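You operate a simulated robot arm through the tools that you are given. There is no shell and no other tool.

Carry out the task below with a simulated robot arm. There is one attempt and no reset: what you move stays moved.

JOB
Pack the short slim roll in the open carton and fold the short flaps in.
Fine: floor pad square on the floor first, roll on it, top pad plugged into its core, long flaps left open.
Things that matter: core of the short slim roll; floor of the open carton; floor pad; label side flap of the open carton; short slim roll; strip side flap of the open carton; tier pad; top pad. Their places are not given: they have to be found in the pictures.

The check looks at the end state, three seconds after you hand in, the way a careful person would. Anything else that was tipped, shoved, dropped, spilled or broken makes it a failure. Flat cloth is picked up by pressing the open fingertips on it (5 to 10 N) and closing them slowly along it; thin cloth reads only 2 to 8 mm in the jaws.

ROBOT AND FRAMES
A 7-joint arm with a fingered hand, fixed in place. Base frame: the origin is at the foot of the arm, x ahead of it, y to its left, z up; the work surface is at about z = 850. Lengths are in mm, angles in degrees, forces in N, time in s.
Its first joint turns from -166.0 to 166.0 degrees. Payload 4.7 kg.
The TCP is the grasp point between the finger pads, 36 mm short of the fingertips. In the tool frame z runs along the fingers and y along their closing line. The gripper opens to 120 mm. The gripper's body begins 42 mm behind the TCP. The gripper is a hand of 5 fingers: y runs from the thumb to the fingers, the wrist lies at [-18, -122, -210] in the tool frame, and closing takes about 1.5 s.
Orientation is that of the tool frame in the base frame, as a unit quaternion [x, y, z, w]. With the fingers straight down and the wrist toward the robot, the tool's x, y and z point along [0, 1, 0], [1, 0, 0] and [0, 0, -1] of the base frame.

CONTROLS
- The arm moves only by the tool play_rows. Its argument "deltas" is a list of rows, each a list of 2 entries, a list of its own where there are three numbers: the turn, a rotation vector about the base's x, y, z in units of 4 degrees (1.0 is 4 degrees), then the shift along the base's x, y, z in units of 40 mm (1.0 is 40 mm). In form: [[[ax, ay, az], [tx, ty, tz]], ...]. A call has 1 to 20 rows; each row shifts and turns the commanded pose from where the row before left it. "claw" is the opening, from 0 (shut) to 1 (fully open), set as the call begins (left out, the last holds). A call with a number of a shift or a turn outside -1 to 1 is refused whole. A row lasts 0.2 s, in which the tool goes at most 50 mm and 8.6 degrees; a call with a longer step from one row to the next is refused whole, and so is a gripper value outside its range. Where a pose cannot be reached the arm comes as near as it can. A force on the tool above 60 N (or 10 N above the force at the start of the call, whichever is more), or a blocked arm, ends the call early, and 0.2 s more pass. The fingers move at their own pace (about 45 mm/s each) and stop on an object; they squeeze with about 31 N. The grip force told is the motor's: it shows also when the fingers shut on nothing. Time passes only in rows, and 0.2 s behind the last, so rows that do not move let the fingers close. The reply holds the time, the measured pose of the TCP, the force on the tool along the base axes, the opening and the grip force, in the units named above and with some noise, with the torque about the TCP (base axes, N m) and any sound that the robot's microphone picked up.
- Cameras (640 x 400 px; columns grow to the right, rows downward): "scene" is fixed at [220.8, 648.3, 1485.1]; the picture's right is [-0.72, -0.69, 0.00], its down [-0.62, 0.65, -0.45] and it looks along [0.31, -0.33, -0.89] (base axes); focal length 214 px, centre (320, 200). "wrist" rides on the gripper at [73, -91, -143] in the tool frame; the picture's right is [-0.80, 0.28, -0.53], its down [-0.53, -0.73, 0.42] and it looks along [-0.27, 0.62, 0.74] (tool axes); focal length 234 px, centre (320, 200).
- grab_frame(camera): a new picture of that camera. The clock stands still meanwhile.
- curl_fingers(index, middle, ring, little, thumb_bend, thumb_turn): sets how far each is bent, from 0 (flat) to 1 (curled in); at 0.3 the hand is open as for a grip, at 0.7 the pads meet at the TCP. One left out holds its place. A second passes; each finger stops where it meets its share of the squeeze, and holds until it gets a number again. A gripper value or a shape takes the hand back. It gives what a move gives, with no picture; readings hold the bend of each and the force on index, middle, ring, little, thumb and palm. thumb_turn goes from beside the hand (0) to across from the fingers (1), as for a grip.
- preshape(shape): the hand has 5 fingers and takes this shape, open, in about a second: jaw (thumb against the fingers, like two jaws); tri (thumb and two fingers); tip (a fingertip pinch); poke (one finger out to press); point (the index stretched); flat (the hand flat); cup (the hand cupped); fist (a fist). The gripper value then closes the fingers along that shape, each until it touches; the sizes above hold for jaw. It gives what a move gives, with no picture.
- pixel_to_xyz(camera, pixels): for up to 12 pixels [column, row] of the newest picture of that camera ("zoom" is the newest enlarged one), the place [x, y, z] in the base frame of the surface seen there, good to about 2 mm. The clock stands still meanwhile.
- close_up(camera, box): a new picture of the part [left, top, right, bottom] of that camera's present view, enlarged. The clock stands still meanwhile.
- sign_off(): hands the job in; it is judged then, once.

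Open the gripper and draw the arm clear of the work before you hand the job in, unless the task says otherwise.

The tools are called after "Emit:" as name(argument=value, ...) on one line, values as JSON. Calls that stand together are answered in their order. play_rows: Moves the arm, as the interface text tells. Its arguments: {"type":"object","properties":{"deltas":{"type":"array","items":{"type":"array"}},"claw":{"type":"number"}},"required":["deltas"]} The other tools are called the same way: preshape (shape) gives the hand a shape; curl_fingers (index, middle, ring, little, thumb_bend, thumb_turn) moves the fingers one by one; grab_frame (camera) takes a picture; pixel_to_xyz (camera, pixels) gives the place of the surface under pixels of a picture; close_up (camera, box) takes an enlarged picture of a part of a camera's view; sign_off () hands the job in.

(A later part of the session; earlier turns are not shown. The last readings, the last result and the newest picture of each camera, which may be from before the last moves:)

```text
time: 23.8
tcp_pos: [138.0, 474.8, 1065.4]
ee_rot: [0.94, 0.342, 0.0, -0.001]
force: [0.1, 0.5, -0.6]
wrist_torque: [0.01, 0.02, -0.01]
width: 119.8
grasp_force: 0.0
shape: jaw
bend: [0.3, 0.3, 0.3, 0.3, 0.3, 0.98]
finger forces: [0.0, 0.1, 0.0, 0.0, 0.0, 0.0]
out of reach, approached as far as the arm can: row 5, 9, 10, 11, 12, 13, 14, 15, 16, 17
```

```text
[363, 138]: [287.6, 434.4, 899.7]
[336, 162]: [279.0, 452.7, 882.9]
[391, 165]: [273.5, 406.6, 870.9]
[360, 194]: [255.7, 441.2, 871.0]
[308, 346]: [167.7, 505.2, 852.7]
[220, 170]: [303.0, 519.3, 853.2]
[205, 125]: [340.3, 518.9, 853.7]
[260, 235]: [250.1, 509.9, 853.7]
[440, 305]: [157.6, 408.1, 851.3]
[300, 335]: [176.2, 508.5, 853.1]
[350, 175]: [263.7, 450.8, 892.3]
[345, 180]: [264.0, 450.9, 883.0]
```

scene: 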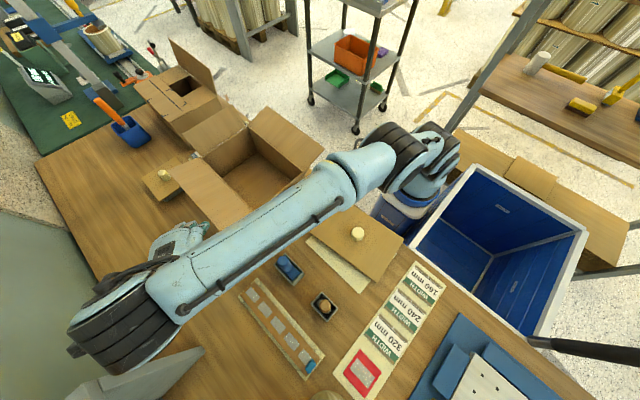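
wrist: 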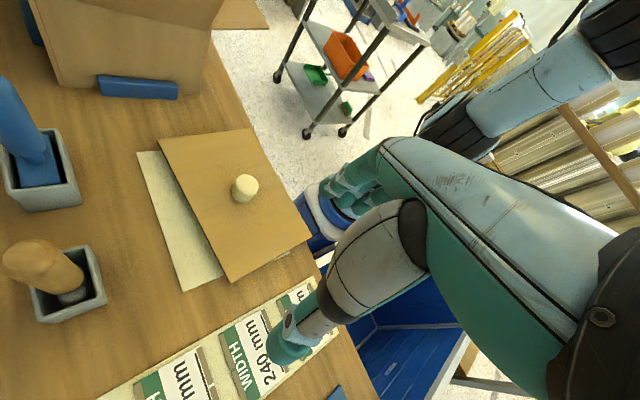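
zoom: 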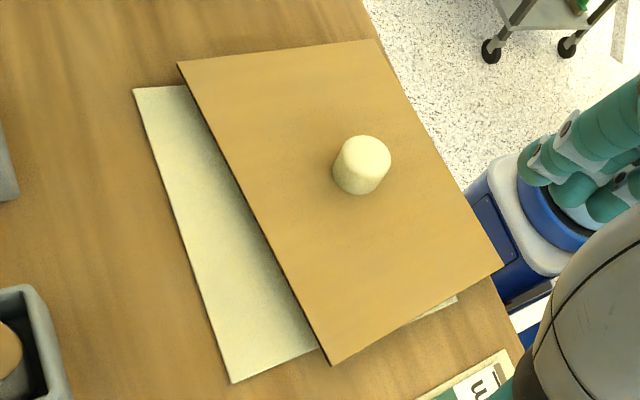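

Board is 229×148 mm, centred at (273.5,437.7), rotated about 5.5°; the cream plate is ~205×160. I check the other bench at the upper right of the scene picture for more pads or rolls.

Emit:
grab_frame(camera="scene")

Emit:
close_up(camera="scene", box=[440, 0, 640, 280])

Emit:
pixel_to_xyz(camera="scene", pixels=[[538, 62], [580, 105], [612, 92], [560, 65], [500, 260], [600, 200], [540, 170], [480, 150], [580, 270], [355, 50], [339, 77], [440, 330]])

```text
taken
```

scene: 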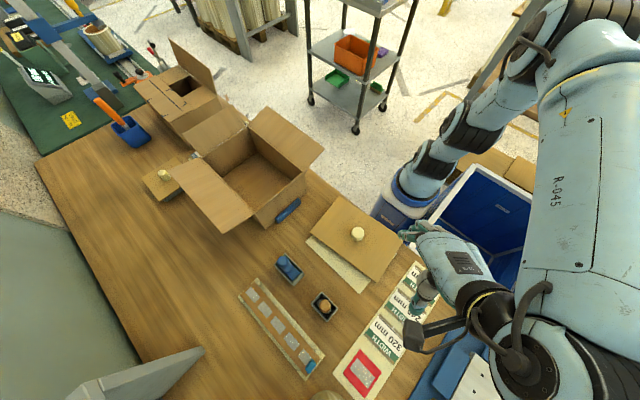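

```text
1.43 times, centred on (540, 140) of scene
```

zoom: 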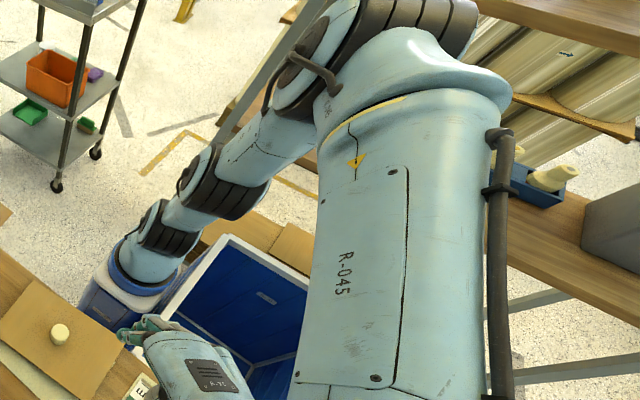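

```text
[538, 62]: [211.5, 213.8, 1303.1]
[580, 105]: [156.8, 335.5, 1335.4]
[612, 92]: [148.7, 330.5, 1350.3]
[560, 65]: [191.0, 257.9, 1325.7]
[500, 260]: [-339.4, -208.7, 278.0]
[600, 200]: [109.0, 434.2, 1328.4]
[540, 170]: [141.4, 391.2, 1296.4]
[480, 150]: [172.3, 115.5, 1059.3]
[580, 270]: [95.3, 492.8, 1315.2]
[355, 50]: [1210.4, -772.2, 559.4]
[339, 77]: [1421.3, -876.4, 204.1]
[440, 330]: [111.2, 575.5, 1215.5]
```

There's another bench with rolls on the robot's right side that I haven't inspected. I'll swing the arm around to view it with the wrist camera.

Emit:
play_rows(deltas=[[[0, 0, -0.6], [0.45, -0.5, 0.5]], [[0, 0, -0.6], [0.45, -0.5, 0.5]], [[0, 0, -0.6], [0.45, -0.5, 0.5]], [[0, 0, -0.6], [0.45, -0.5, 0.5]], [[0, 0, -0.6], [0.45, -0.5, 0.5]], [[0, 0, -0.6], [0.45, -0.5, 0.5]], [[0, 0, -0.6], [0.45, -0.6, 0.4]], [[0, 0, -0.6], [0.45, -0.6, 0.4]], [[0, 0, -0.6], [0.45, -0.6, 0.4]], [[0, 0, -0.6], [0.45, -0.6, 0.3]], [[0, 0, -0.6], [0.4, -0.6, 0]], [[0, 0, -0.6], [0.4, -0.6, 0]], [[0, 0, -0.6], [0.4, -0.6, 0]], [[0, 0, -0.6], [0.4, -0.6, 0]], [[0, 0, -0.6], [0.3, -0.6, 0]], [[0, 0, -0.6], [0.3, -0.6, 0]], [[0, 0, -0.6], [0.3, -0.6, 0]], [[0, 0, -0.6], [0.3, -0.6, 0]], [[0, 0, -0.6], [0.3, -0.6, 0]], [[0, 0, -0.6], [0.3, -0.6, 0]]])

Emit:
grab_frame(camera="wrist")

Emit:
grab_frame(camera="scene")

```text
time: 28.0
tcp_pos: [474.6, 5.2, 1085.6]
ee_rot: [0.998, -0.07, 0.0, 0.0]
force: [0.4, -0.8, 0.3]
wrist_torque: [-0.02, 0.0, 0.03]
width: 119.8
grasp_force: 0.1
shape: jaw
bend: [0.3, 0.3, 0.3, 0.3, 0.3, 0.98]
finger forces: [0.0, 0.0, 0.0, 0.0, 0.0, 0.0]
out of reach, approached as far as the arm can: row 1, 3, 4, 5, 6, 7, 8, 9, 10
```

```text
taken
```

wrist: 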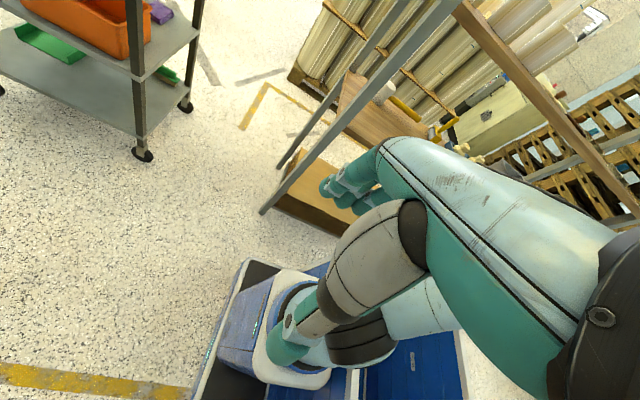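

```text
taken
```

scene: 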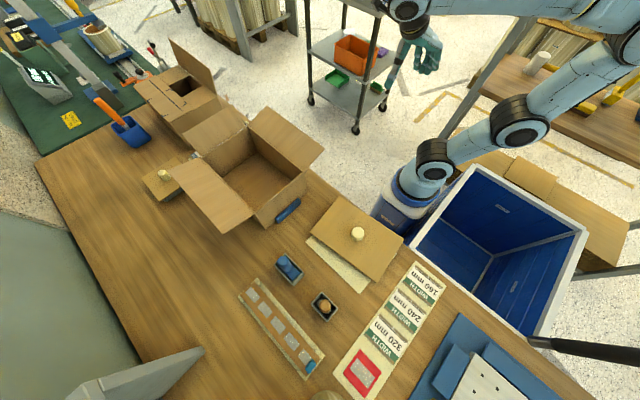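

The right bench lies at (370,110) in the wrist view; I check its distance.

Emit:
pixel_to_xyz(camera="wrist", pixels=[[385, 92], [365, 110], [405, 105], [330, 60], [450, 125], [310, 190], [480, 115], [520, 130]])

Emit:
pixel_to_xyz(camera="scene", pixels=[[538, 62], [610, 90], [530, 100], [520, 230], [445, 300], [480, 340]])

```text
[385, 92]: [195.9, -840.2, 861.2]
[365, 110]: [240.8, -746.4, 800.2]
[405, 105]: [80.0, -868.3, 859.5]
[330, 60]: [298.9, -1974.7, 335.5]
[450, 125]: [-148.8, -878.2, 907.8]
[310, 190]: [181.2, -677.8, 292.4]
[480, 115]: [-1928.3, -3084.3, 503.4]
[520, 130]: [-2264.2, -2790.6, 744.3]
```

```text
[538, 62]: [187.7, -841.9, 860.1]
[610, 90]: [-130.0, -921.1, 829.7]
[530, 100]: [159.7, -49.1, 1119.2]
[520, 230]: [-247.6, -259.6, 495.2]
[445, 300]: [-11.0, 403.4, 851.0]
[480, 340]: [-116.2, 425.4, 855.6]
```

A second bench stands at y≈−850, z≈800, within reach. I move toward it and turn further to see what is on it.

Emit:
play_rows(deltas=[[[0, 0, -0.6], [-0.2, -0.74, 0.1]], [[0, 0, -0.6], [-0.2, -0.74, 0.1]], [[0, 0, -0.6], [-0.2, -0.74, 0.1]], [[0, 0, -0.6], [-0.2, -0.74, 0.1]], [[0, 0, -0.6], [-0.2, -0.74, 0.1]], [[0, 0, -0.6], [-0.2, -0.74, 0.1]], [[0, 0, -0.6], [-0.2, -0.74, 0.1]], [[0, 0, -0.6], [-0.2, -0.74, 0.1]], [[0, 0, -0.6], [-0.2, -0.74, 0.1]], [[0, 0, -0.6], [-0.2, -0.74, 0.1]], [[0, 0, -0.6], [-0.2, -0.74, 0.1]], [[0, 0, -0.6], [-0.2, -0.74, 0.1]]])

Emit:
grab_frame(camera="wrist")

```text
time: 30.6
tcp_pos: [381.0, -351.0, 1135.9]
ee_rot: [0.949, -0.316, 0.001, 0.0]
force: [-1.0, -0.2, 0.6]
wrist_torque: [-0.02, -0.02, 0.01]
width: 120.0
grasp_force: 0.0
shape: jaw
bend: [0.3, 0.3, 0.3, 0.3, 0.3, 0.98]
finger forces: [0.0, 0.1, 0.1, 0.0, 0.0, 0.0]
```

```text
taken
```

wrist: 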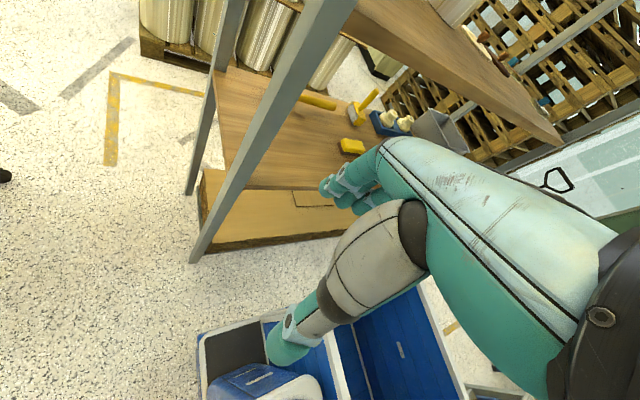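

Emit:
close_up(camera="wrist", box=[180, 0, 480, 200])

Emit:
pixel_to_xyz(camera="wrist", pixels=[[315, 100], [350, 147], [355, 115], [385, 122], [405, 122], [430, 130], [295, 40], [260, 215], [290, 190], [250, 130], [470, 70], [330, 130]])

```text
2.00 times, centred on (330, 100) of wrist
```

zoom: 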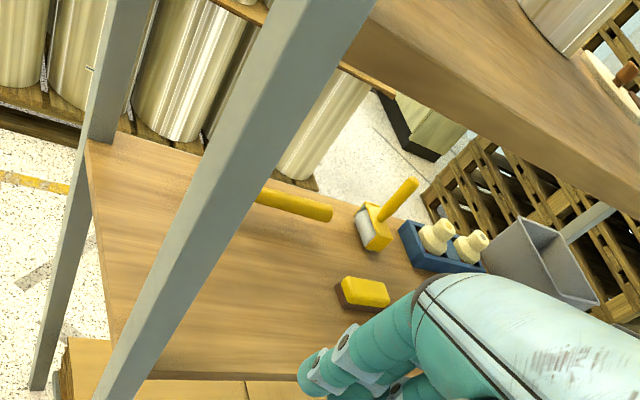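

```text
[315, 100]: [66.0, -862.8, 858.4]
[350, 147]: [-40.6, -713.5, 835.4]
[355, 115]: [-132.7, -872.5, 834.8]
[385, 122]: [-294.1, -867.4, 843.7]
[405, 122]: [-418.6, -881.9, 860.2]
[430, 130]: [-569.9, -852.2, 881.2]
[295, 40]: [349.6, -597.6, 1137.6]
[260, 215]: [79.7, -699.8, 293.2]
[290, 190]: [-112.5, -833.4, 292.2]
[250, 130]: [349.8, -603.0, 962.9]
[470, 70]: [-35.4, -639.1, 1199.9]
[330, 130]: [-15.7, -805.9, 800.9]
```

An upper shelf at z≈1200 carries something like a roll at (460,5). I rotate further and rise a bit to see the shelf's top.

Emit:
play_rows(deltas=[[[0, 0, -0.8], [-0.3, 0.2, 0.5]], [[0, 0, -0.8], [-0.3, 0.2, 0.5]], [[0, 0, -0.8], [-0.3, 0.2, 0.5]], [[0, 0, -0.8], [-0.3, 0.2, 0.5]], [[0, 0, -0.8], [-0.3, 0.2, 0.5]], [[0, 0, -0.8], [-0.3, 0.2, 0.5]], [[0, 0, -0.8], [-0.3, 0.2, 0.5]], [[0, 0, -0.8], [-0.3, 0.2, 0.5]], [[0, 0, -0.8], [0, 0, 0]], [[0, 0, -0.8], [0, 0, 0]]])

Emit:
grab_frame(camera="wrist")

```text
time: 32.8
tcp_pos: [283.8, -286.1, 1294.8]
ee_rot: [0.825, -0.566, 0.0, 0.0]
force: [-1.0, 0.3, -0.3]
wrist_torque: [-0.01, -0.03, -0.03]
width: 120.2
grasp_force: 0.0
shape: jaw
bend: [0.3, 0.3, 0.3, 0.3, 0.3, 0.98]
finger forces: [0.1, 0.0, 0.1, 0.0, 0.1, 0.0]
```

```text
taken
```

wrist: 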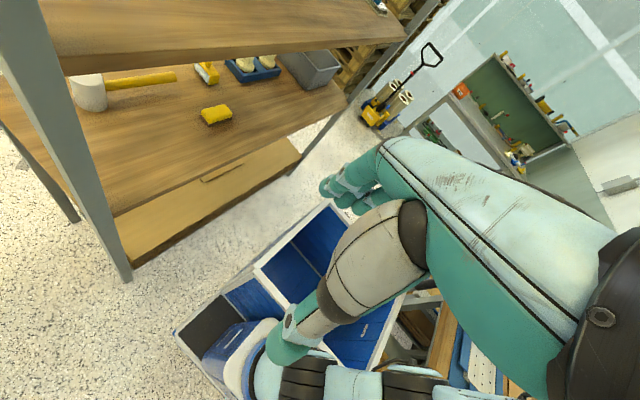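

The shelf's upper face is only partly visible; I turn back +28° from this higher pose to see what stands on it.

Emit:
play_rows(deltas=[[[0, 0, 1], [0, 0.3, 0]], [[0, 0, 1], [0, 0.3, 0]], [[0, 0, 1], [0, 0.3, 0]], [[0, 0, 1], [0, 0.3, 0]], [[0, 0, 1], [0, 0.3, 0]], [[0, 0, 1], [0, 0.3, 0]], [[0, 0, 1], [0, 0.3, 0]]])

Emit:
grab_frame(camera="wrist")

```text
time: 34.4
tcp_pos: [284.4, -201.8, 1294.1]
ee_rot: [0.938, -0.348, 0.0, 0.0]
force: [0.2, 0.1, -0.9]
wrist_torque: [0.04, 0.04, 0.0]
width: 120.0
grasp_force: 0.0
shape: jaw
bend: [0.3, 0.3, 0.3, 0.3, 0.3, 0.98]
finger forces: [0.0, 0.0, 0.0, 0.1, 0.0, 0.0]
```

```text
taken
```

wrist: 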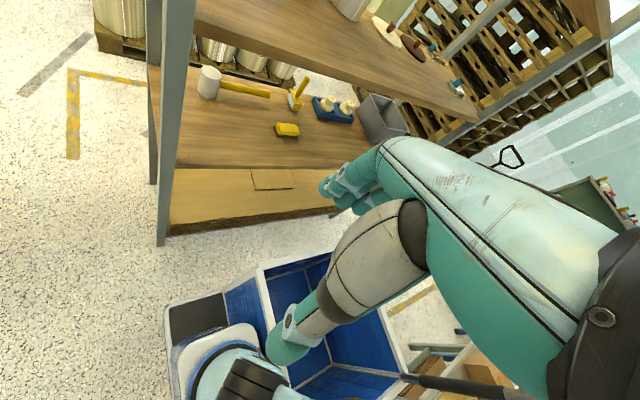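

Emit:
close_up(camera="wrist", box=[190, 0, 490, 190])

Emit:
pixel_to_xyz(camera="wrist", pixels=[[350, 5], [385, 28], [410, 45], [457, 88], [430, 48], [300, 20], [230, 110], [240, 200]])

```text
2.11 times, centred on (340, 95) of wrist
```

zoom: 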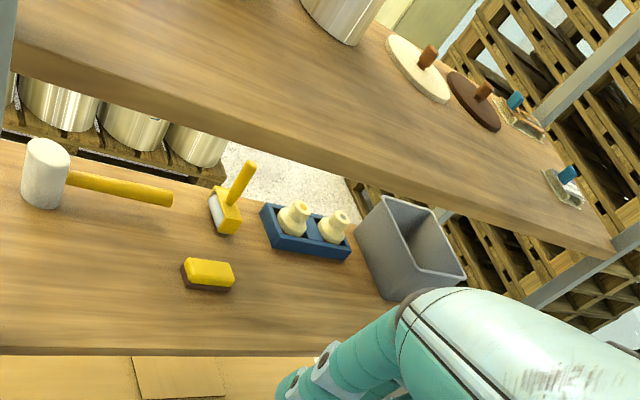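

```text
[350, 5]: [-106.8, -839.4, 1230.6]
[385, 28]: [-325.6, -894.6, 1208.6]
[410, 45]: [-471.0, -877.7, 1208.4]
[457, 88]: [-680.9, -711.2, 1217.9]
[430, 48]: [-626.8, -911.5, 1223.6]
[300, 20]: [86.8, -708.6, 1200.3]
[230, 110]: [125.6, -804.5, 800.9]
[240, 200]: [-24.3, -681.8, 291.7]
```

The second bench shows a roll on its shelf at (350,5), round discs with pegs and small tools. I pitch the camera up about 20° to see that roll whole.

Emit:
play_rows(deltas=[[[-0.71, 0.7, 0], [0.2, 0.2, 0]], [[-0.71, 0.7, 0], [0.2, 0.2, 0]], [[-0.71, 0.7, 0], [0.2, 0.2, 0]], [[-0.71, 0.7, 0], [0.2, 0.2, 0]], [[-0.71, 0.7, 0], [0.2, 0.2, 0]], [[-0.71, 0.7, 0], [0.2, 0.2, 0]]])

Emit:
grab_frame(camera="wrist")

```text
time: 35.8
tcp_pos: [317.0, -207.0, 1257.4]
ee_rot: [0.928, -0.345, -0.056, 0.128]
force: [-0.9, 0.2, 1.3]
wrist_torque: [-0.05, -0.01, 0.02]
width: 120.3
grasp_force: 0.2
shape: jaw
bend: [0.3, 0.3, 0.3, 0.3, 0.3, 0.98]
finger forces: [0.0, 0.1, 0.1, 0.1, 0.0, 0.0]
out of reach, approached as far as the arm can: row 2, 3, 4, 5, 6
```

```text
taken
```

wrist: 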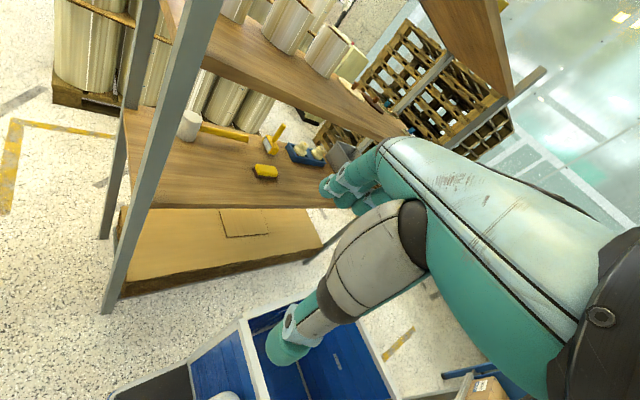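

Three rolls stand on the shelf at (235,5), (287,25) and (327,48). I measure them to compare against the roll on the table.

Emit:
close_up(camera="wrist", box=[200, 0, 400, 120])

Emit:
pixel_to_xyz(camera="wrist", pixels=[[290, 5], [285, 48], [265, 30], [308, 35], [325, 70], [338, 32], [308, 55], [348, 55], [228, 18], [300, 8], [330, 28], [318, 60]])

```text
3.20 times, centred on (300, 60) of wrist
```

zoom: 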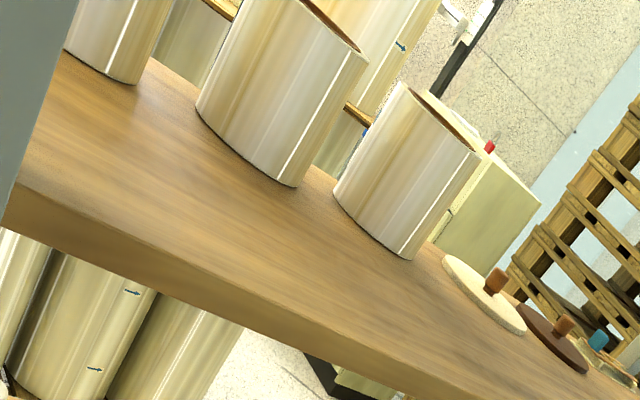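

```text
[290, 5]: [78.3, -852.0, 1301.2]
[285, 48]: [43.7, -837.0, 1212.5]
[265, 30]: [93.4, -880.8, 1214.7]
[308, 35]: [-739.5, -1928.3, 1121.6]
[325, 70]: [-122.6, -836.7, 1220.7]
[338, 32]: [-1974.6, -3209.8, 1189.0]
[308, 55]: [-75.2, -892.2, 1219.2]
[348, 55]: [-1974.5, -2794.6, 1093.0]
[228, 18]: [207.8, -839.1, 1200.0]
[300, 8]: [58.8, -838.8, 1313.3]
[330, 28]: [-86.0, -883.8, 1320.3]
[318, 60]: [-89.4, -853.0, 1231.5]
```

I measure the rims of the shelf rolls from the zoom.

Emit:
pixel_to_xyz(camera="zoom", pixels=[[400, 90], [440, 130], [472, 155], [405, 250], [340, 190], [370, 225], [290, 180], [202, 110], [240, 5], [360, 58], [120, 78], [75, 45]])

Emit:
pixel_to_xyz(camera="zoom", pixels=[[330, 20], [345, 40], [425, 105], [455, 135], [395, 130], [430, 190], [310, 60], [260, 130], [335, 190], [415, 230], [465, 170], [478, 152]])

```text
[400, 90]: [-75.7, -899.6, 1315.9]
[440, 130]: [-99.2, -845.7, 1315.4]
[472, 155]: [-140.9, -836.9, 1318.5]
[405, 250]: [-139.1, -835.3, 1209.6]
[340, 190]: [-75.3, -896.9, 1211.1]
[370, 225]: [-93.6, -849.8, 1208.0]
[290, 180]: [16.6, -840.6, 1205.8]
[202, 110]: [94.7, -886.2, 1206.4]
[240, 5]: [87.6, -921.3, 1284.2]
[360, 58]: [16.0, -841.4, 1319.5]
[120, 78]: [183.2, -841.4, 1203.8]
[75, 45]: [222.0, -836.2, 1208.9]
```

```text
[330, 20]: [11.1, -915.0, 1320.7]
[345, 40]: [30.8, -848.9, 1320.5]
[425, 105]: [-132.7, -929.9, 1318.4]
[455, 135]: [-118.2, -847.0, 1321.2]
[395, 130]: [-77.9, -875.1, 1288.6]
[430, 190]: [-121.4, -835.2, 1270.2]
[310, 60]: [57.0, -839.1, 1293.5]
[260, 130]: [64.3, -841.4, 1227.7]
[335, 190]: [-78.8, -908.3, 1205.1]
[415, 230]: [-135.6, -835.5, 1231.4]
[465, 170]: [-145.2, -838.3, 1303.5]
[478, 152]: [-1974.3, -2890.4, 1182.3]
```

The shelf rolls are 120 mm high and ~130 mm wide, so the table roll (107×100 mm) is the short slim one. I return to the main table, undoing the tilt, to take a low look at the big knobbed board.

Emit:
play_rows(deltas=[[[0.71, -0.7, 0], [0.3, 0.5, 0]], [[0.71, -0.7, 0], [0.3, 0.5, 0]], [[0.71, -0.7, 0], [0.3, 0.5, 0]], [[0.71, -0.7, 0], [0.3, 0.5, 0]], [[0, 0, 0.8], [0.3, 0.8, 0]], [[0, 0, 0.8], [0.3, 0.8, 0]], [[0, 0, 0.8], [0.2, 0.8, 0]], [[0, 0, 0.8], [0.2, 0.8, 0]], [[0, 0, 0.8], [0.1, 0.8, 0]], [[0, 0, 0.8], [0, 0.8, 0]], [[0, 0, 0.8], [-0.2, 0.8, 0]], [[0, 0, 0.8], [-0.3, 0.8, 0]], [[0, 0, 0.8], [-0.4, 0.8, 0]], [[0, 0, 0.8], [-0.5, 0.8, 0]], [[0, 0, 0.8], [-0.6, 0.6, 0]], [[0, 0, 0.8], [-0.6, 0.6, 0]], [[0, 0, 0.8], [-0.6, 0.4, 0]], [[0, 0, 0.8], [-0.6, 0.2, 0]]])

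Emit:
grab_frame(camera="wrist")

```text
time: 39.6
tcp_pos: [336.3, 199.2, 1071.2]
ee_rot: [0.999, 0.036, -0.001, 0.0]
force: [0.2, 0.3, 0.0]
wrist_torque: [0.0, -0.01, 0.0]
width: 120.0
grasp_force: 0.0
shape: jaw
bend: [0.3, 0.3, 0.3, 0.3, 0.3, 0.98]
finger forces: [0.0, 0.0, 0.0, 0.0, 0.0, 0.1]
out of reach, approached as far as the arm can: row 1, 2, 3, 4, 5, 6, 7, 8, 9, 10, 11, 12, 13, 14, 15, 16, 18
```

```text
taken
```

wrist: 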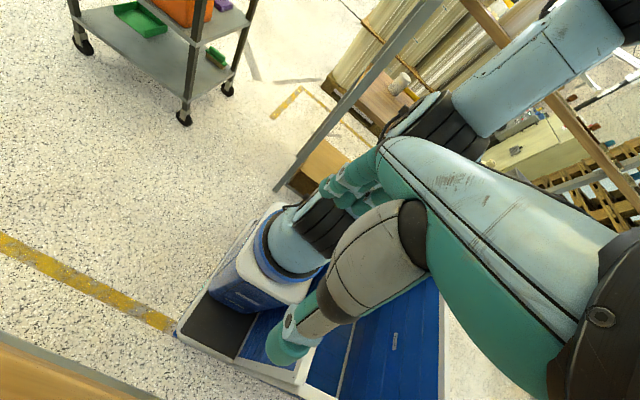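

I move outward over the table again and turn toward yaw ≈ −10° for the low view from the −x side.

Emit:
play_rows(deltas=[[[0, 0, 1], [0.2, 0.6, 0.2]], [[0, 0, 1], [0.2, 0.6, 0.2]], [[0, 0, 1], [0.1, 0.6, 0.2]], [[0, 0, 1], [0, 0.6, 0.2]], [[0, 0, 1], [-0.1, 0.6, 0.2]], [[0, 0, 1], [-0.2, 0.6, 0.2]], [[0, 0, 1], [-0.3, 0.6, 0.2]], [[0, 0, 1], [-0.4, 0.6, 0.2]], [[0, 0, 1], [-0.5, 0.6, 0]], [[0, 0, 1], [-0.6, 0.6, 0]], [[0, 0, 1], [-0.6, 0.4, 0]], [[0, 0, 1], [-0.6, 0.2, 0]], [[0, 0, 1], [-0.6, 0.2, 0]], [[0, 0, 1], [-0.6, 0, 0]], [[0, 0, 1], [-0.6, 0, 0]], [[0, 0, 1], [-0.6, 0, 0]], [[0, 0, 1], [-0.6, 0, 0]], [[0, 0, 1], [-0.6, 0, 0]], [[0, 0, 1], [-0.6, 0, 0]]])

Emit:
grab_frame(camera="wrist")

```text
time: 43.6
tcp_pos: [56.1, 470.0, 1122.8]
ee_rot: [0.765, 0.644, 0.0, 0.0]
force: [-0.1, -1.1, 0.2]
wrist_torque: [0.01, -0.02, -0.03]
width: 120.1
grasp_force: 0.1
shape: jaw
bend: [0.3, 0.3, 0.3, 0.3, 0.3, 0.98]
finger forces: [0.1, 0.0, 0.0, 0.0, 0.0, 0.0]
out of reach, approached as far as the arm can: row 7, 8
```

```text
taken
```

wrist: 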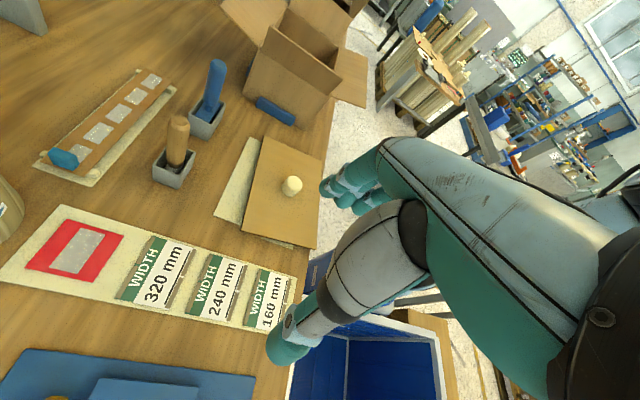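

The board is at (285,190). I lower and pitch the hand forward about 30° to get a flat look at the board's edge.

Emit:
play_rows(deltas=[[[-0.55, -0.83, 0], [0, 0, -0.45]], [[-0.55, -0.83, 0], [0, 0, -0.45]], [[-0.55, -0.83, 0], [0, 0, -0.45]], [[-0.55, -0.83, 0], [0, 0, -0.45]], [[-0.55, -0.83, 0], [0, 0, -0.45]], [[-0.55, -0.83, 0], [0, 0, -0.45]], [[-0.55, -0.83, 0], [0, 0, -0.45]], [[-0.55, -0.83, 0], [0, 0, -0.45]]])

Emit:
grab_frame(camera="wrist")

```text
time: 45.4
tcp_pos: [64.9, 454.8, 951.5]
ee_rot: [0.74, 0.621, 0.073, 0.248]
force: [0.0, 0.3, -0.5]
wrist_torque: [-0.01, 0.0, -0.01]
width: 120.2
grasp_force: 0.0
shape: jaw
bend: [0.3, 0.3, 0.3, 0.3, 0.3, 0.98]
finger forces: [0.1, 0.0, 0.1, 0.0, 0.0, 0.0]
out of reach, approached as far as the arm can: row 4, 5, 6, 7, 8
```

```text
taken
```

wrist: 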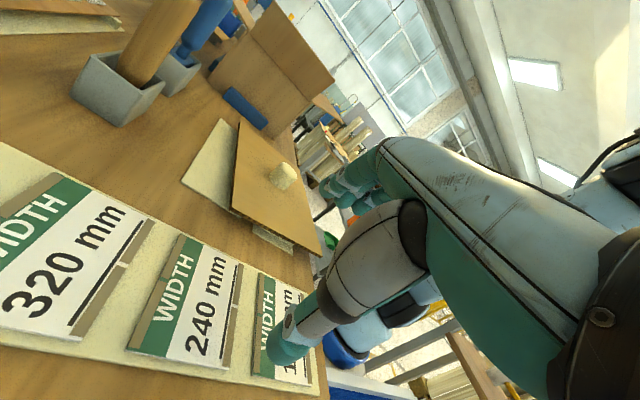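

Emit:
close_up(camera="wrist", box=[170, 110, 330, 270])

Emit:
close_up(camera="wrist", box=[215, 190, 325, 260])

```text
2.50 times, centred on (250, 190) of wrist
```

zoom: 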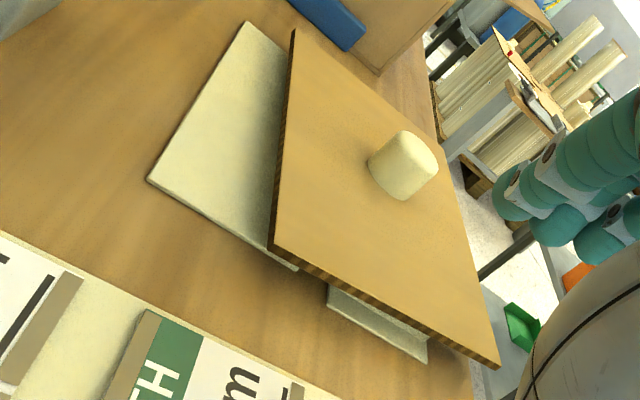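

```text
5.71 times, centred on (270, 225) of wrist
```

zoom: 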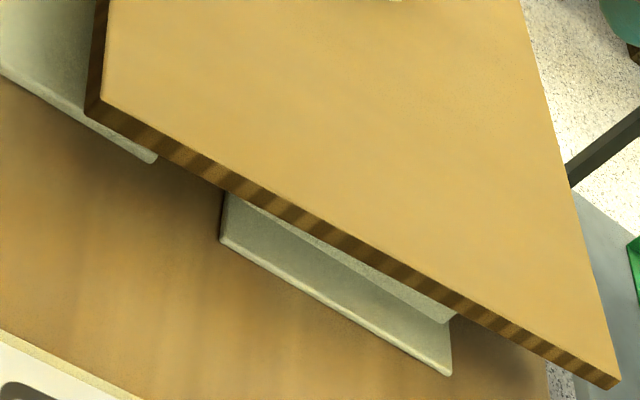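

The board's underside is held up above cream parts: a plate on the left and a second cream piece on the right. I get coordinates of these edges from this enlarged view.

Emit:
pixel_to_xyz(camera="zoom", pixels=[[60, 95], [145, 155], [155, 158], [235, 230], [340, 300], [440, 365], [445, 330], [400, 300], [300, 250], [260, 215], [420, 340], [190, 190]])

Emit:
pixel_to_xyz(camera="zoom", pixels=[[90, 110], [95, 90], [250, 190], [250, 200], [450, 300], [450, 310], [612, 380], [608, 372], [610, 388], [350, 240], [350, 255], [350, 262]])

```text
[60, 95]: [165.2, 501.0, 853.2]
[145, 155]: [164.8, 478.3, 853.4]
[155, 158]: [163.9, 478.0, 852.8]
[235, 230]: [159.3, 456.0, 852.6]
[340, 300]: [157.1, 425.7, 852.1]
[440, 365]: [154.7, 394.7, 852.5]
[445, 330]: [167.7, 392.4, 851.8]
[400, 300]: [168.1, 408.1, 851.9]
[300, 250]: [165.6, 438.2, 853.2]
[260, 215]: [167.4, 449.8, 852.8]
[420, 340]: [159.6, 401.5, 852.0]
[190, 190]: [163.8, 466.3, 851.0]
```

```text
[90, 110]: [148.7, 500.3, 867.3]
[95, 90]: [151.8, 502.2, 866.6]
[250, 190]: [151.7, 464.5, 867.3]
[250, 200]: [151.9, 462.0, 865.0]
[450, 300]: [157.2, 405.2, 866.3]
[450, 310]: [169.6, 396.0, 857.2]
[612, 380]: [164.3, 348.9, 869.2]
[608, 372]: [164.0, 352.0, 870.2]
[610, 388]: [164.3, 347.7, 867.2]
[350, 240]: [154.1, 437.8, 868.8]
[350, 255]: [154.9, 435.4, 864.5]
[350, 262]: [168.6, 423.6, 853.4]
```

The board is a 6 mm sheet hovering about 11 mm over the cream plate, so something (likely a plug) is under it. Next I level the hand and turn to inspect the plain sheet near [-209,793] closely.

Emit:
play_rows(deltas=[[[0.55, 0.83, 0], [0, 0.1, 0.4]], [[0.55, 0.83, 0], [0, 0.1, 0.4]], [[0.55, 0.83, 0], [0, 0.1, 0.4]], [[0.55, 0.83, 0], [0, 0.1, 0.4]], [[0.55, 0.83, 0], [0, 0.1, 0.4]], [[0.55, 0.83, 0], [0, 0.1, 0.4]], [[0.55, 0.83, 0], [0, 0.1, 0.4]], [[0.28, 0.41, 0], [0, 0.1, 0.2]], [[0, 0, 1], [0, 0.1, 0]], [[0, 0, 1], [0, 0.1, 0]], [[0, 0, 1], [0, 0.1, 0]], [[0, 0, 1], [0, 0.1, 0]], [[0, 0, 1], [0, 0.1, 0]], [[0, 0, 1], [0, 0.1, 0]], [[0, 0, 1], [0, 0.1, 0]], [[0, 0, 1], [0, 0.1, 0]], [[0, 0, 1], [0, 0.1, 0]], [[0, 0, 1], [0, 0.1, 0]], [[0, 0, 1], [0, 0.1, 0]], [[0, 0, 1], [0, 0.1, 0]]])

Emit:
play_rows(deltas=[[[0, 0, 1], [-0.1, 0.1, 0]], [[0, 0, 1], [-0.1, 0.1, 0]], [[0, 0, 1], [-0.1, 0.1, 0]], [[0, 0, 1], [-0.1, 0.1, 0]], [[0, 0, 1], [-0.1, 0.1, 0]], [[0, 0, 1], [-0.1, 0.1, 0]], [[0, 0, 1], [-0.1, 0.1, 0]], [[0, 0, 1], [-0.1, 0.1, 0]], [[0, 0, 1], [-0.1, 0.1, 0]], [[0, 0, 1], [-0.1, 0.1, 0]], [[0, 0, 1], [-0.1, 0.1, 0]], [[0, 0, 1], [-0.1, 0.1, 0]], [[0, 0, 1], [-0.1, 0, 0]], [[0, 0, 1], [-0.1, 0, 0]], [[0, 0, 1], [-0.1, 0, 0]], [[0, 0, 1], [-0.1, 0, 0]], [[0, 0, 1], [-0.1, 0, 0]]])

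Emit:
grab_frame(camera="wrist")

```text
time: 49.6
tcp_pos: [66.2, 535.9, 1073.4]
ee_rot: [0.437, 0.899, 0.012, 0.013]
force: [-0.3, 0.1, -0.6]
wrist_torque: [-0.02, 0.0, 0.01]
width: 119.9
grasp_force: 0.1
shape: jaw
bend: [0.3, 0.3, 0.3, 0.3, 0.3, 0.98]
finger forces: [0.0, 0.0, 0.0, 0.1, 0.0, 0.1]
```

```text
time: 53.2
tcp_pos: [-2.3, 582.7, 1073.6]
ee_rot: [-0.141, 0.99, 0.018, 0.004]
force: [-0.7, 0.4, 0.4]
wrist_torque: [0.0, 0.03, 0.02]
width: 119.8
grasp_force: 0.0
shape: jaw
bend: [0.3, 0.3, 0.3, 0.3, 0.3, 0.98]
finger forces: [0.0, 0.0, 0.0, 0.1, 0.0, 0.0]
```

```text
taken
```

wrist: 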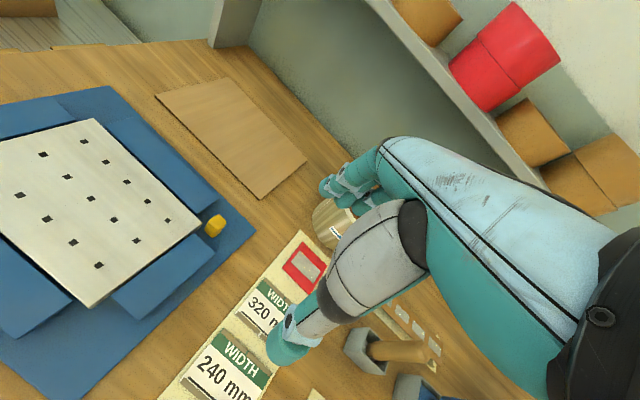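

Emit:
close_up(camera="wrist", box=[140, 60, 330, 210])

Emit:
close_up(camera="wrist", box=[200, 120, 330, 210])

Emit:
close_up(camera="wrist", box=[0, 0, 260, 60])

```text
2.67 times, centred on (235, 135) of wrist
```

zoom: 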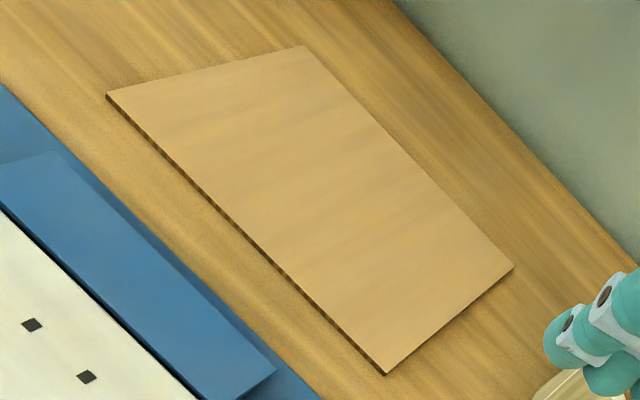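

```text
4.44 times, centred on (265, 165) of wrist
```

zoom: 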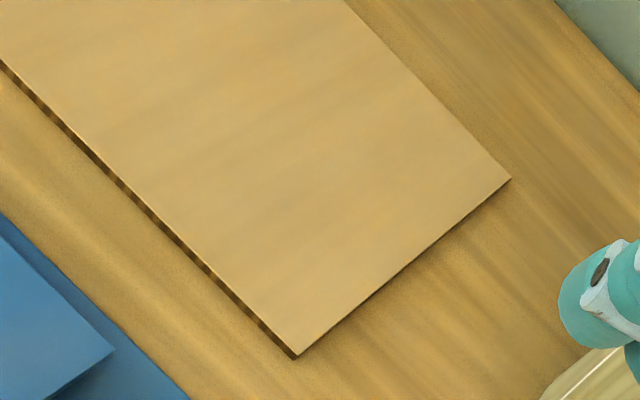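

```text
2.46 times, centred on (130, 30) of wrist
```

zoom: 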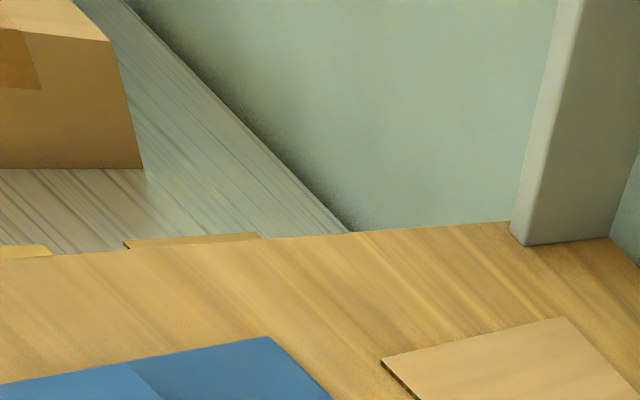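

The sheet is plain and flat with no handle. I check the table's edges behind and to the left of it to understand what could be done with it.

Emit:
pixel_to_xyz(camera="zoom", pixels=[[10, 262], [200, 250], [350, 235], [500, 225], [600, 245], [515, 240], [400, 370], [560, 322], [200, 238], [300, 190], [450, 120], [60, 160]])

Emit:
pixel_to_xyz(camera="wrist", pixels=[[270, 55], [300, 90], [330, 120], [350, 150], [300, 60], [340, 110], [213, 222], [100, 140], [60, 330], [240, 240], [158, 96], [228, 78]])

```text
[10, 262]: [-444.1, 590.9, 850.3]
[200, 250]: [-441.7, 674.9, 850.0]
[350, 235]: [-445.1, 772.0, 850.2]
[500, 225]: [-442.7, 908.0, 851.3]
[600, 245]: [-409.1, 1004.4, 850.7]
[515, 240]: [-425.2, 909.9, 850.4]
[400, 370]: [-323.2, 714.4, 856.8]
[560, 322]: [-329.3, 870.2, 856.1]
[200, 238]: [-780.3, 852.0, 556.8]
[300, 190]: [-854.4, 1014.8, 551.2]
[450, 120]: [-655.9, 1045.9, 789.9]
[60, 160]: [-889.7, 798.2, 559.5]
```

```text
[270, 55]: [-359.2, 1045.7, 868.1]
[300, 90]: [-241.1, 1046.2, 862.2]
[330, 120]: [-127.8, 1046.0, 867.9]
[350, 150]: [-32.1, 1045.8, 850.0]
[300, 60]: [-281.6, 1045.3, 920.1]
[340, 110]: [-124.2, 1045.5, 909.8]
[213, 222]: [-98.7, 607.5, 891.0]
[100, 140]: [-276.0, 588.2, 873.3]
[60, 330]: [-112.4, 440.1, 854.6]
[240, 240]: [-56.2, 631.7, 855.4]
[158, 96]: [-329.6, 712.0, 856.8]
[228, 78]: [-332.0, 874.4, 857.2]
```

The table's left edge is at x≈−445, so the plain sheet could only be taken by sliding it off that edge; the small pad at r≈1110 lies out of reach. To learn what the big knobbed board really is, I go above its knob at (273,437) with the hand levelled.

Emit:
play_rows(deltas=[[[-0.53, 0, 0], [0.4, -0.2, 0]], [[0, 0, -1], [0.5, -0.25, 0]], [[0, 0, -1], [0.5, -0.25, 0]], [[0, 0, -1], [0.5, -0.25, 0]], [[0, 0, -1], [0.5, -0.3, 0]], [[0, 0, -1], [0.5, -0.3, 0]], [[0, 0, -1], [0.5, -0.3, 0]], [[0, 0, -1], [0.5, -0.3, 0]], [[0, 0, -1], [0.5, -0.3, 0]], [[0, 0, -1], [0.5, -0.3, -0.1]], [[0, 0, -1], [0.5, -0.3, -0.2]], [[0, 0, -1], [0.5, -0.3, -0.3]], [[0, 0, -1], [0.5, -0.3, -0.4]], [[0, 0, 0], [0.45, -0.25, -0.5]]], claw=1.0)

Emit:
grab_frame(camera="wrist")

Emit:
grab_frame(camera="scene")

```text
time: 56.2
tcp_pos: [272.0, 427.9, 1013.6]
ee_rot: [0.275, 0.961, -0.002, 0.002]
force: [0.9, 0.2, 0.0]
wrist_torque: [-0.01, -0.03, 0.02]
width: 119.9
grasp_force: 0.1
shape: jaw
bend: [0.3, 0.3, 0.3, 0.3, 0.3, 0.98]
finger forces: [0.1, 0.0, 0.0, 0.0, 0.1, 0.0]
```

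```text
taken
```

wrist: 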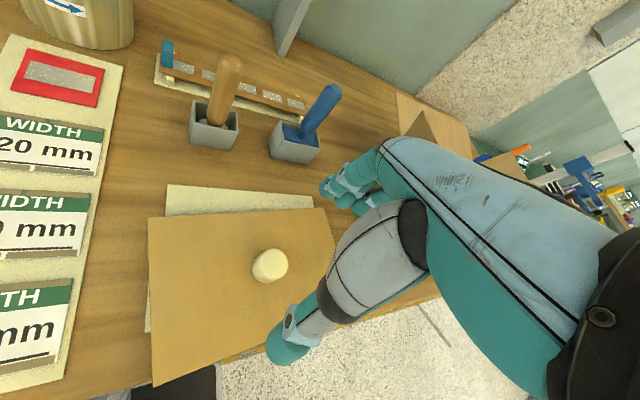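

```text
taken
```

scene: 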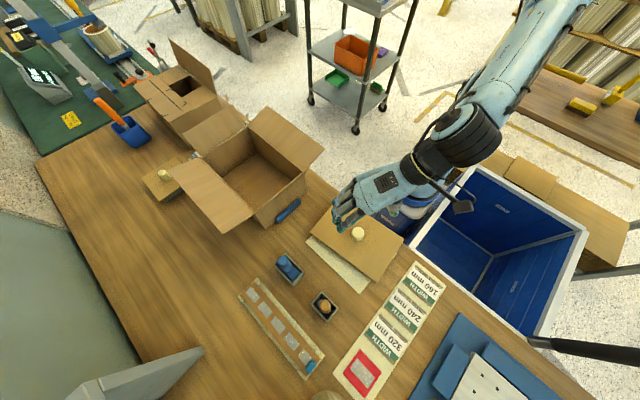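

The knob is at wrist (271,266). I refine its position before lowering.

Emit:
pixel_to_xyz(camera="wrist", pixels=[[270, 255], [270, 265], [258, 262], [285, 262], [270, 280], [275, 250], [152, 382], [150, 220], [325, 212], [148, 320], [270, 272]])

Emit:
close_up(camera="wrist", box=[220, 220, 320, 310])

```text
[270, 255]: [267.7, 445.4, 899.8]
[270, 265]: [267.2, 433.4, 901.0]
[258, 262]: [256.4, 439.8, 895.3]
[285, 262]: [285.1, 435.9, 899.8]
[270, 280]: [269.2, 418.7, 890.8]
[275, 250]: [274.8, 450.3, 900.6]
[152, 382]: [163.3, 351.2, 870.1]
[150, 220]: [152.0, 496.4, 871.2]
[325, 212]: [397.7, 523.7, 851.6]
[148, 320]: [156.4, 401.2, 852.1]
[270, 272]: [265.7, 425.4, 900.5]
```

```text
4.44 times, centred on (270, 265) of wrist
```

zoom: 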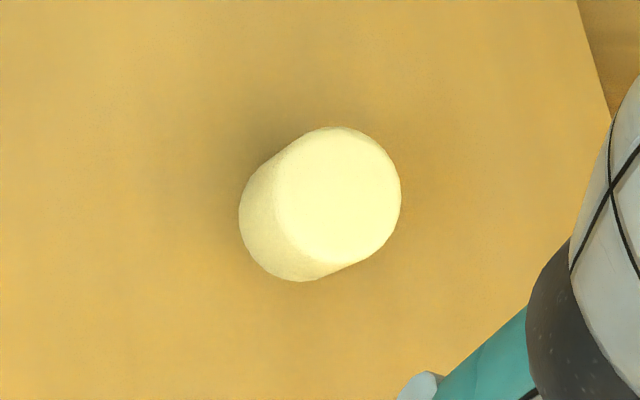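

Knob centre is about (272,435), Ø33, top z≈900. I lower so the fingertips straddle it just above the board.

Emit:
play_rows(deltas=[[[0, 0, 0], [0, 0.18, -0.3]], [[0, 0, 0], [0, 0, -0.4]], [[0, 0, 0], [0, 0, -0.4]], [[0, 0, 0], [0, 0, -0.4]], [[0, 0, 0], [0, 0, -0.4]], [[0, 0, 0], [0, 0, -0.4]], [[0, 0, 0], [0, 0, -0.15]]])

Emit:
grab_frame(camera="wrist")

Emit:
close_up(camera="scene", box=[290, 170, 440, 290])

```text
time: 57.8
tcp_pos: [272.2, 434.4, 914.5]
ee_rot: [0.276, 0.961, -0.002, 0.002]
force: [0.1, 0.2, -1.0]
wrist_torque: [-0.01, 0.02, 0.02]
width: 119.8
grasp_force: 0.0
shape: jaw
bend: [0.3, 0.3, 0.3, 0.3, 0.3, 0.98]
finger forces: [0.0, 0.0, 0.0, 0.1, 0.0, 0.1]
```

```text
taken
```

wrist: 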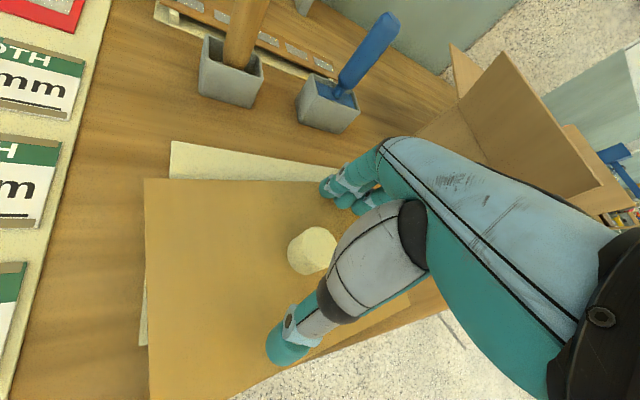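

```text
3.33 times, centred on (365, 230) of scene
```

zoom: 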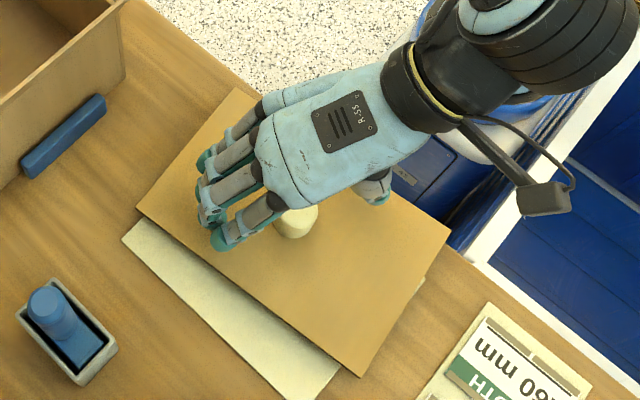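

The knob lines up with the thumb and index finger; I shift about 5 mm along tool x so it sits better between index and middle, lower slightly, then close.

Emit:
play_rows(deltas=[[[0, 0, 0], [-0.1, 0.07, -0.08]], [[0, 0, 0], [0, 0, 0]]])

Emit:
play_rows(deltas=[[[0, 0, 0], [0, 0, 0]], [[0, 0, 0], [0, 0, 0]], [[0, 0, 0], [0, 0, 0]], [[0, 0, 0], [0, 0, 0]], [[0, 0, 0], [0, 0, 0]], [[0, 0, 0], [0, 0, 0]], [[0, 0, 0], [0, 0, 0]], [[0, 0, 0], [0, 0, 0]], [[0, 0, 0], [0, 0, 0]]], claw=0.0)

Emit:
grab_frame(camera="wrist")

Emit:
close_up(camera="scene", box=[290, 170, 440, 290])

```text
time: 58.4
tcp_pos: [268.2, 438.6, 911.0]
ee_rot: [0.275, 0.961, -0.002, 0.001]
force: [0.3, -0.1, 0.5]
wrist_torque: [-0.01, -0.01, 0.01]
width: 120.2
grasp_force: 0.0
shape: jaw
bend: [0.3, 0.3, 0.3, 0.3, 0.3, 0.98]
finger forces: [0.1, 0.0, 0.0, 0.0, 0.0, 0.0]
```

```text
time: 60.4
tcp_pos: [267.5, 437.5, 911.2]
ee_rot: [0.275, 0.962, -0.002, 0.001]
force: [0.1, 0.3, 0.1]
wrist_torque: [0.05, -0.02, -0.03]
width: 26.5
grasp_force: 30.4
shape: jaw
bend: [0.73, 0.57, 0.63, 0.6, 0.75, 1.0]
finger forces: [15.3, 10.1, 0.0, 0.1, 25.1, 0.0]
```

```text
taken
```

wrist: 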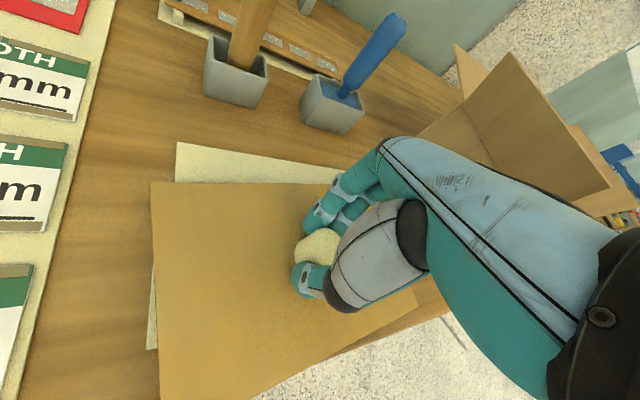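

```text
3.33 times, centred on (365, 230) of scene
```

zoom: 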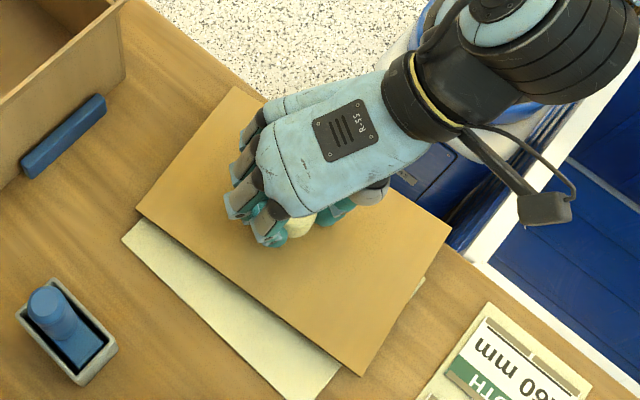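

The knob is gripped (index 15 N, middle 10 N, thumb 25 N). I lift slowly by 60 mm and watch force.

Emit:
play_rows(deltas=[[[0, 0, 0], [0, 0, 0.15]], [[0, 0, 0], [0, 0, 0.15]], [[0, 0, 0], [0, 0, 0.2]], [[0, 0, 0], [0, 0, 0.25]], [[0, 0, 0], [0, 0, 0.25]], [[0, 0, 0], [0, 0, 0.25]], [[0, 0, 0], [0, 0, 0.25]], [[0, 0, 0], [0, 0, 0]]])

Emit:
grab_frame(camera="wrist")

Emit:
close_up(camera="scene", box=[290, 170, 440, 290])

```text
time: 62.2
tcp_pos: [267.5, 437.3, 972.2]
ee_rot: [0.276, 0.961, -0.002, 0.001]
force: [-0.3, -0.6, 0.0]
wrist_torque: [0.0, 0.02, 0.02]
width: 26.6
grasp_force: 31.5
shape: jaw
bend: [0.73, 0.57, 0.63, 0.6, 0.75, 1.0]
finger forces: [15.6, 10.0, 0.1, 0.0, 25.3, 0.0]
```

```text
taken
```

wrist: 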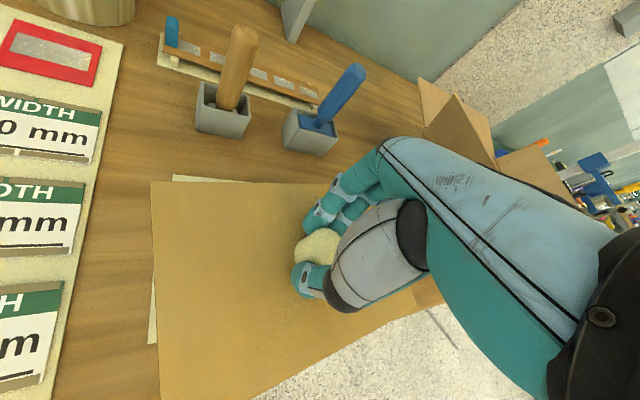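

```text
3.33 times, centred on (365, 230) of scene
```

zoom: 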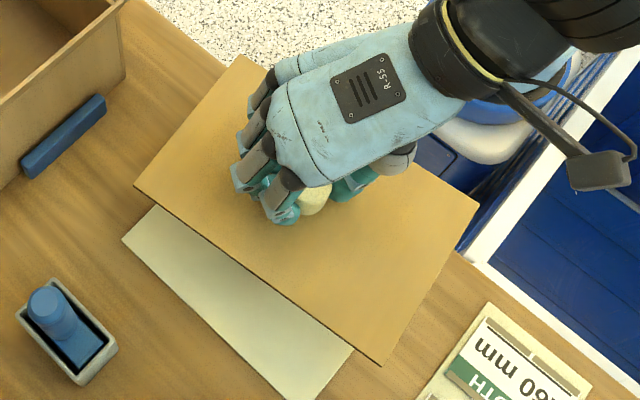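

The board lifted off cleanly. I raise it further and shift aside so the stand beneath becomes visible.

Emit:
play_rows(deltas=[[[0, 0, 0], [0, 0, 0.5]], [[0, 0, 0], [0, 0, 0.6]], [[0, 0, 0], [0, 0, 0.6]], [[0, 0, 0], [0, 0, 0.6]], [[0, 0, 0], [0.3, -0.1, 0.6]], [[0, 0, 0], [0.5, -0.1, 0.6]], [[0, 0, 0], [0.5, -0.1, 0.6]], [[0, 0, 0], [0.5, 0, 0.3]], [[0, 0, 0], [0.5, 0, 0]], [[0, 0, 0], [0.5, 0, 0]], [[0, 0, 0], [0.5, 0, 0]]])

Emit:
grab_frame(camera="scene")

Emit:
grab_frame(camera="wrist")

```text
time: 64.6
tcp_pos: [400.7, 424.6, 1148.6]
ee_rot: [0.274, 0.962, -0.002, 0.001]
force: [0.0, 0.6, -0.7]
wrist_torque: [-0.06, 0.01, 0.01]
width: 26.4
grasp_force: 30.6
shape: jaw
bend: [0.73, 0.57, 0.63, 0.6, 0.75, 1.0]
finger forces: [15.4, 10.4, 0.0, 0.0, 25.2, 0.0]
```

```text
taken
```

scene: 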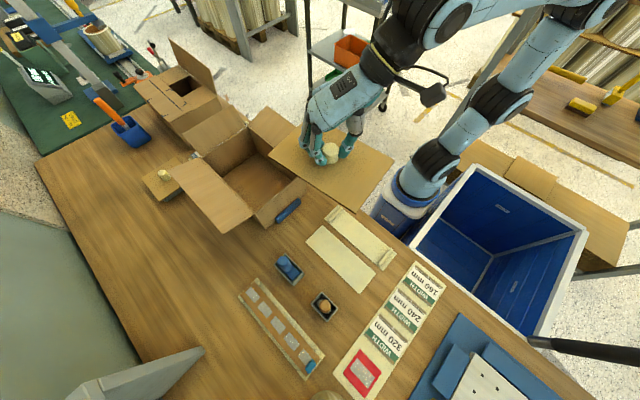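

```text
taken
```

wrist: 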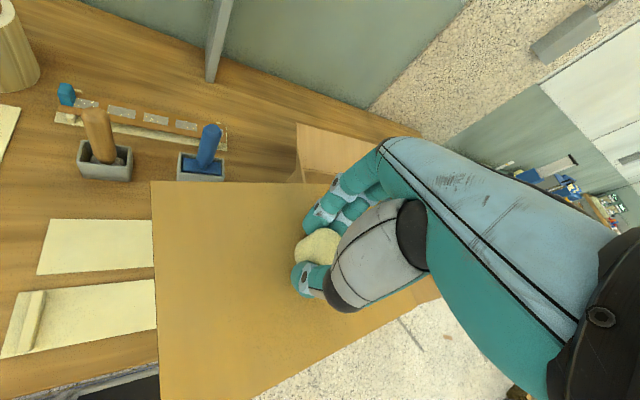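

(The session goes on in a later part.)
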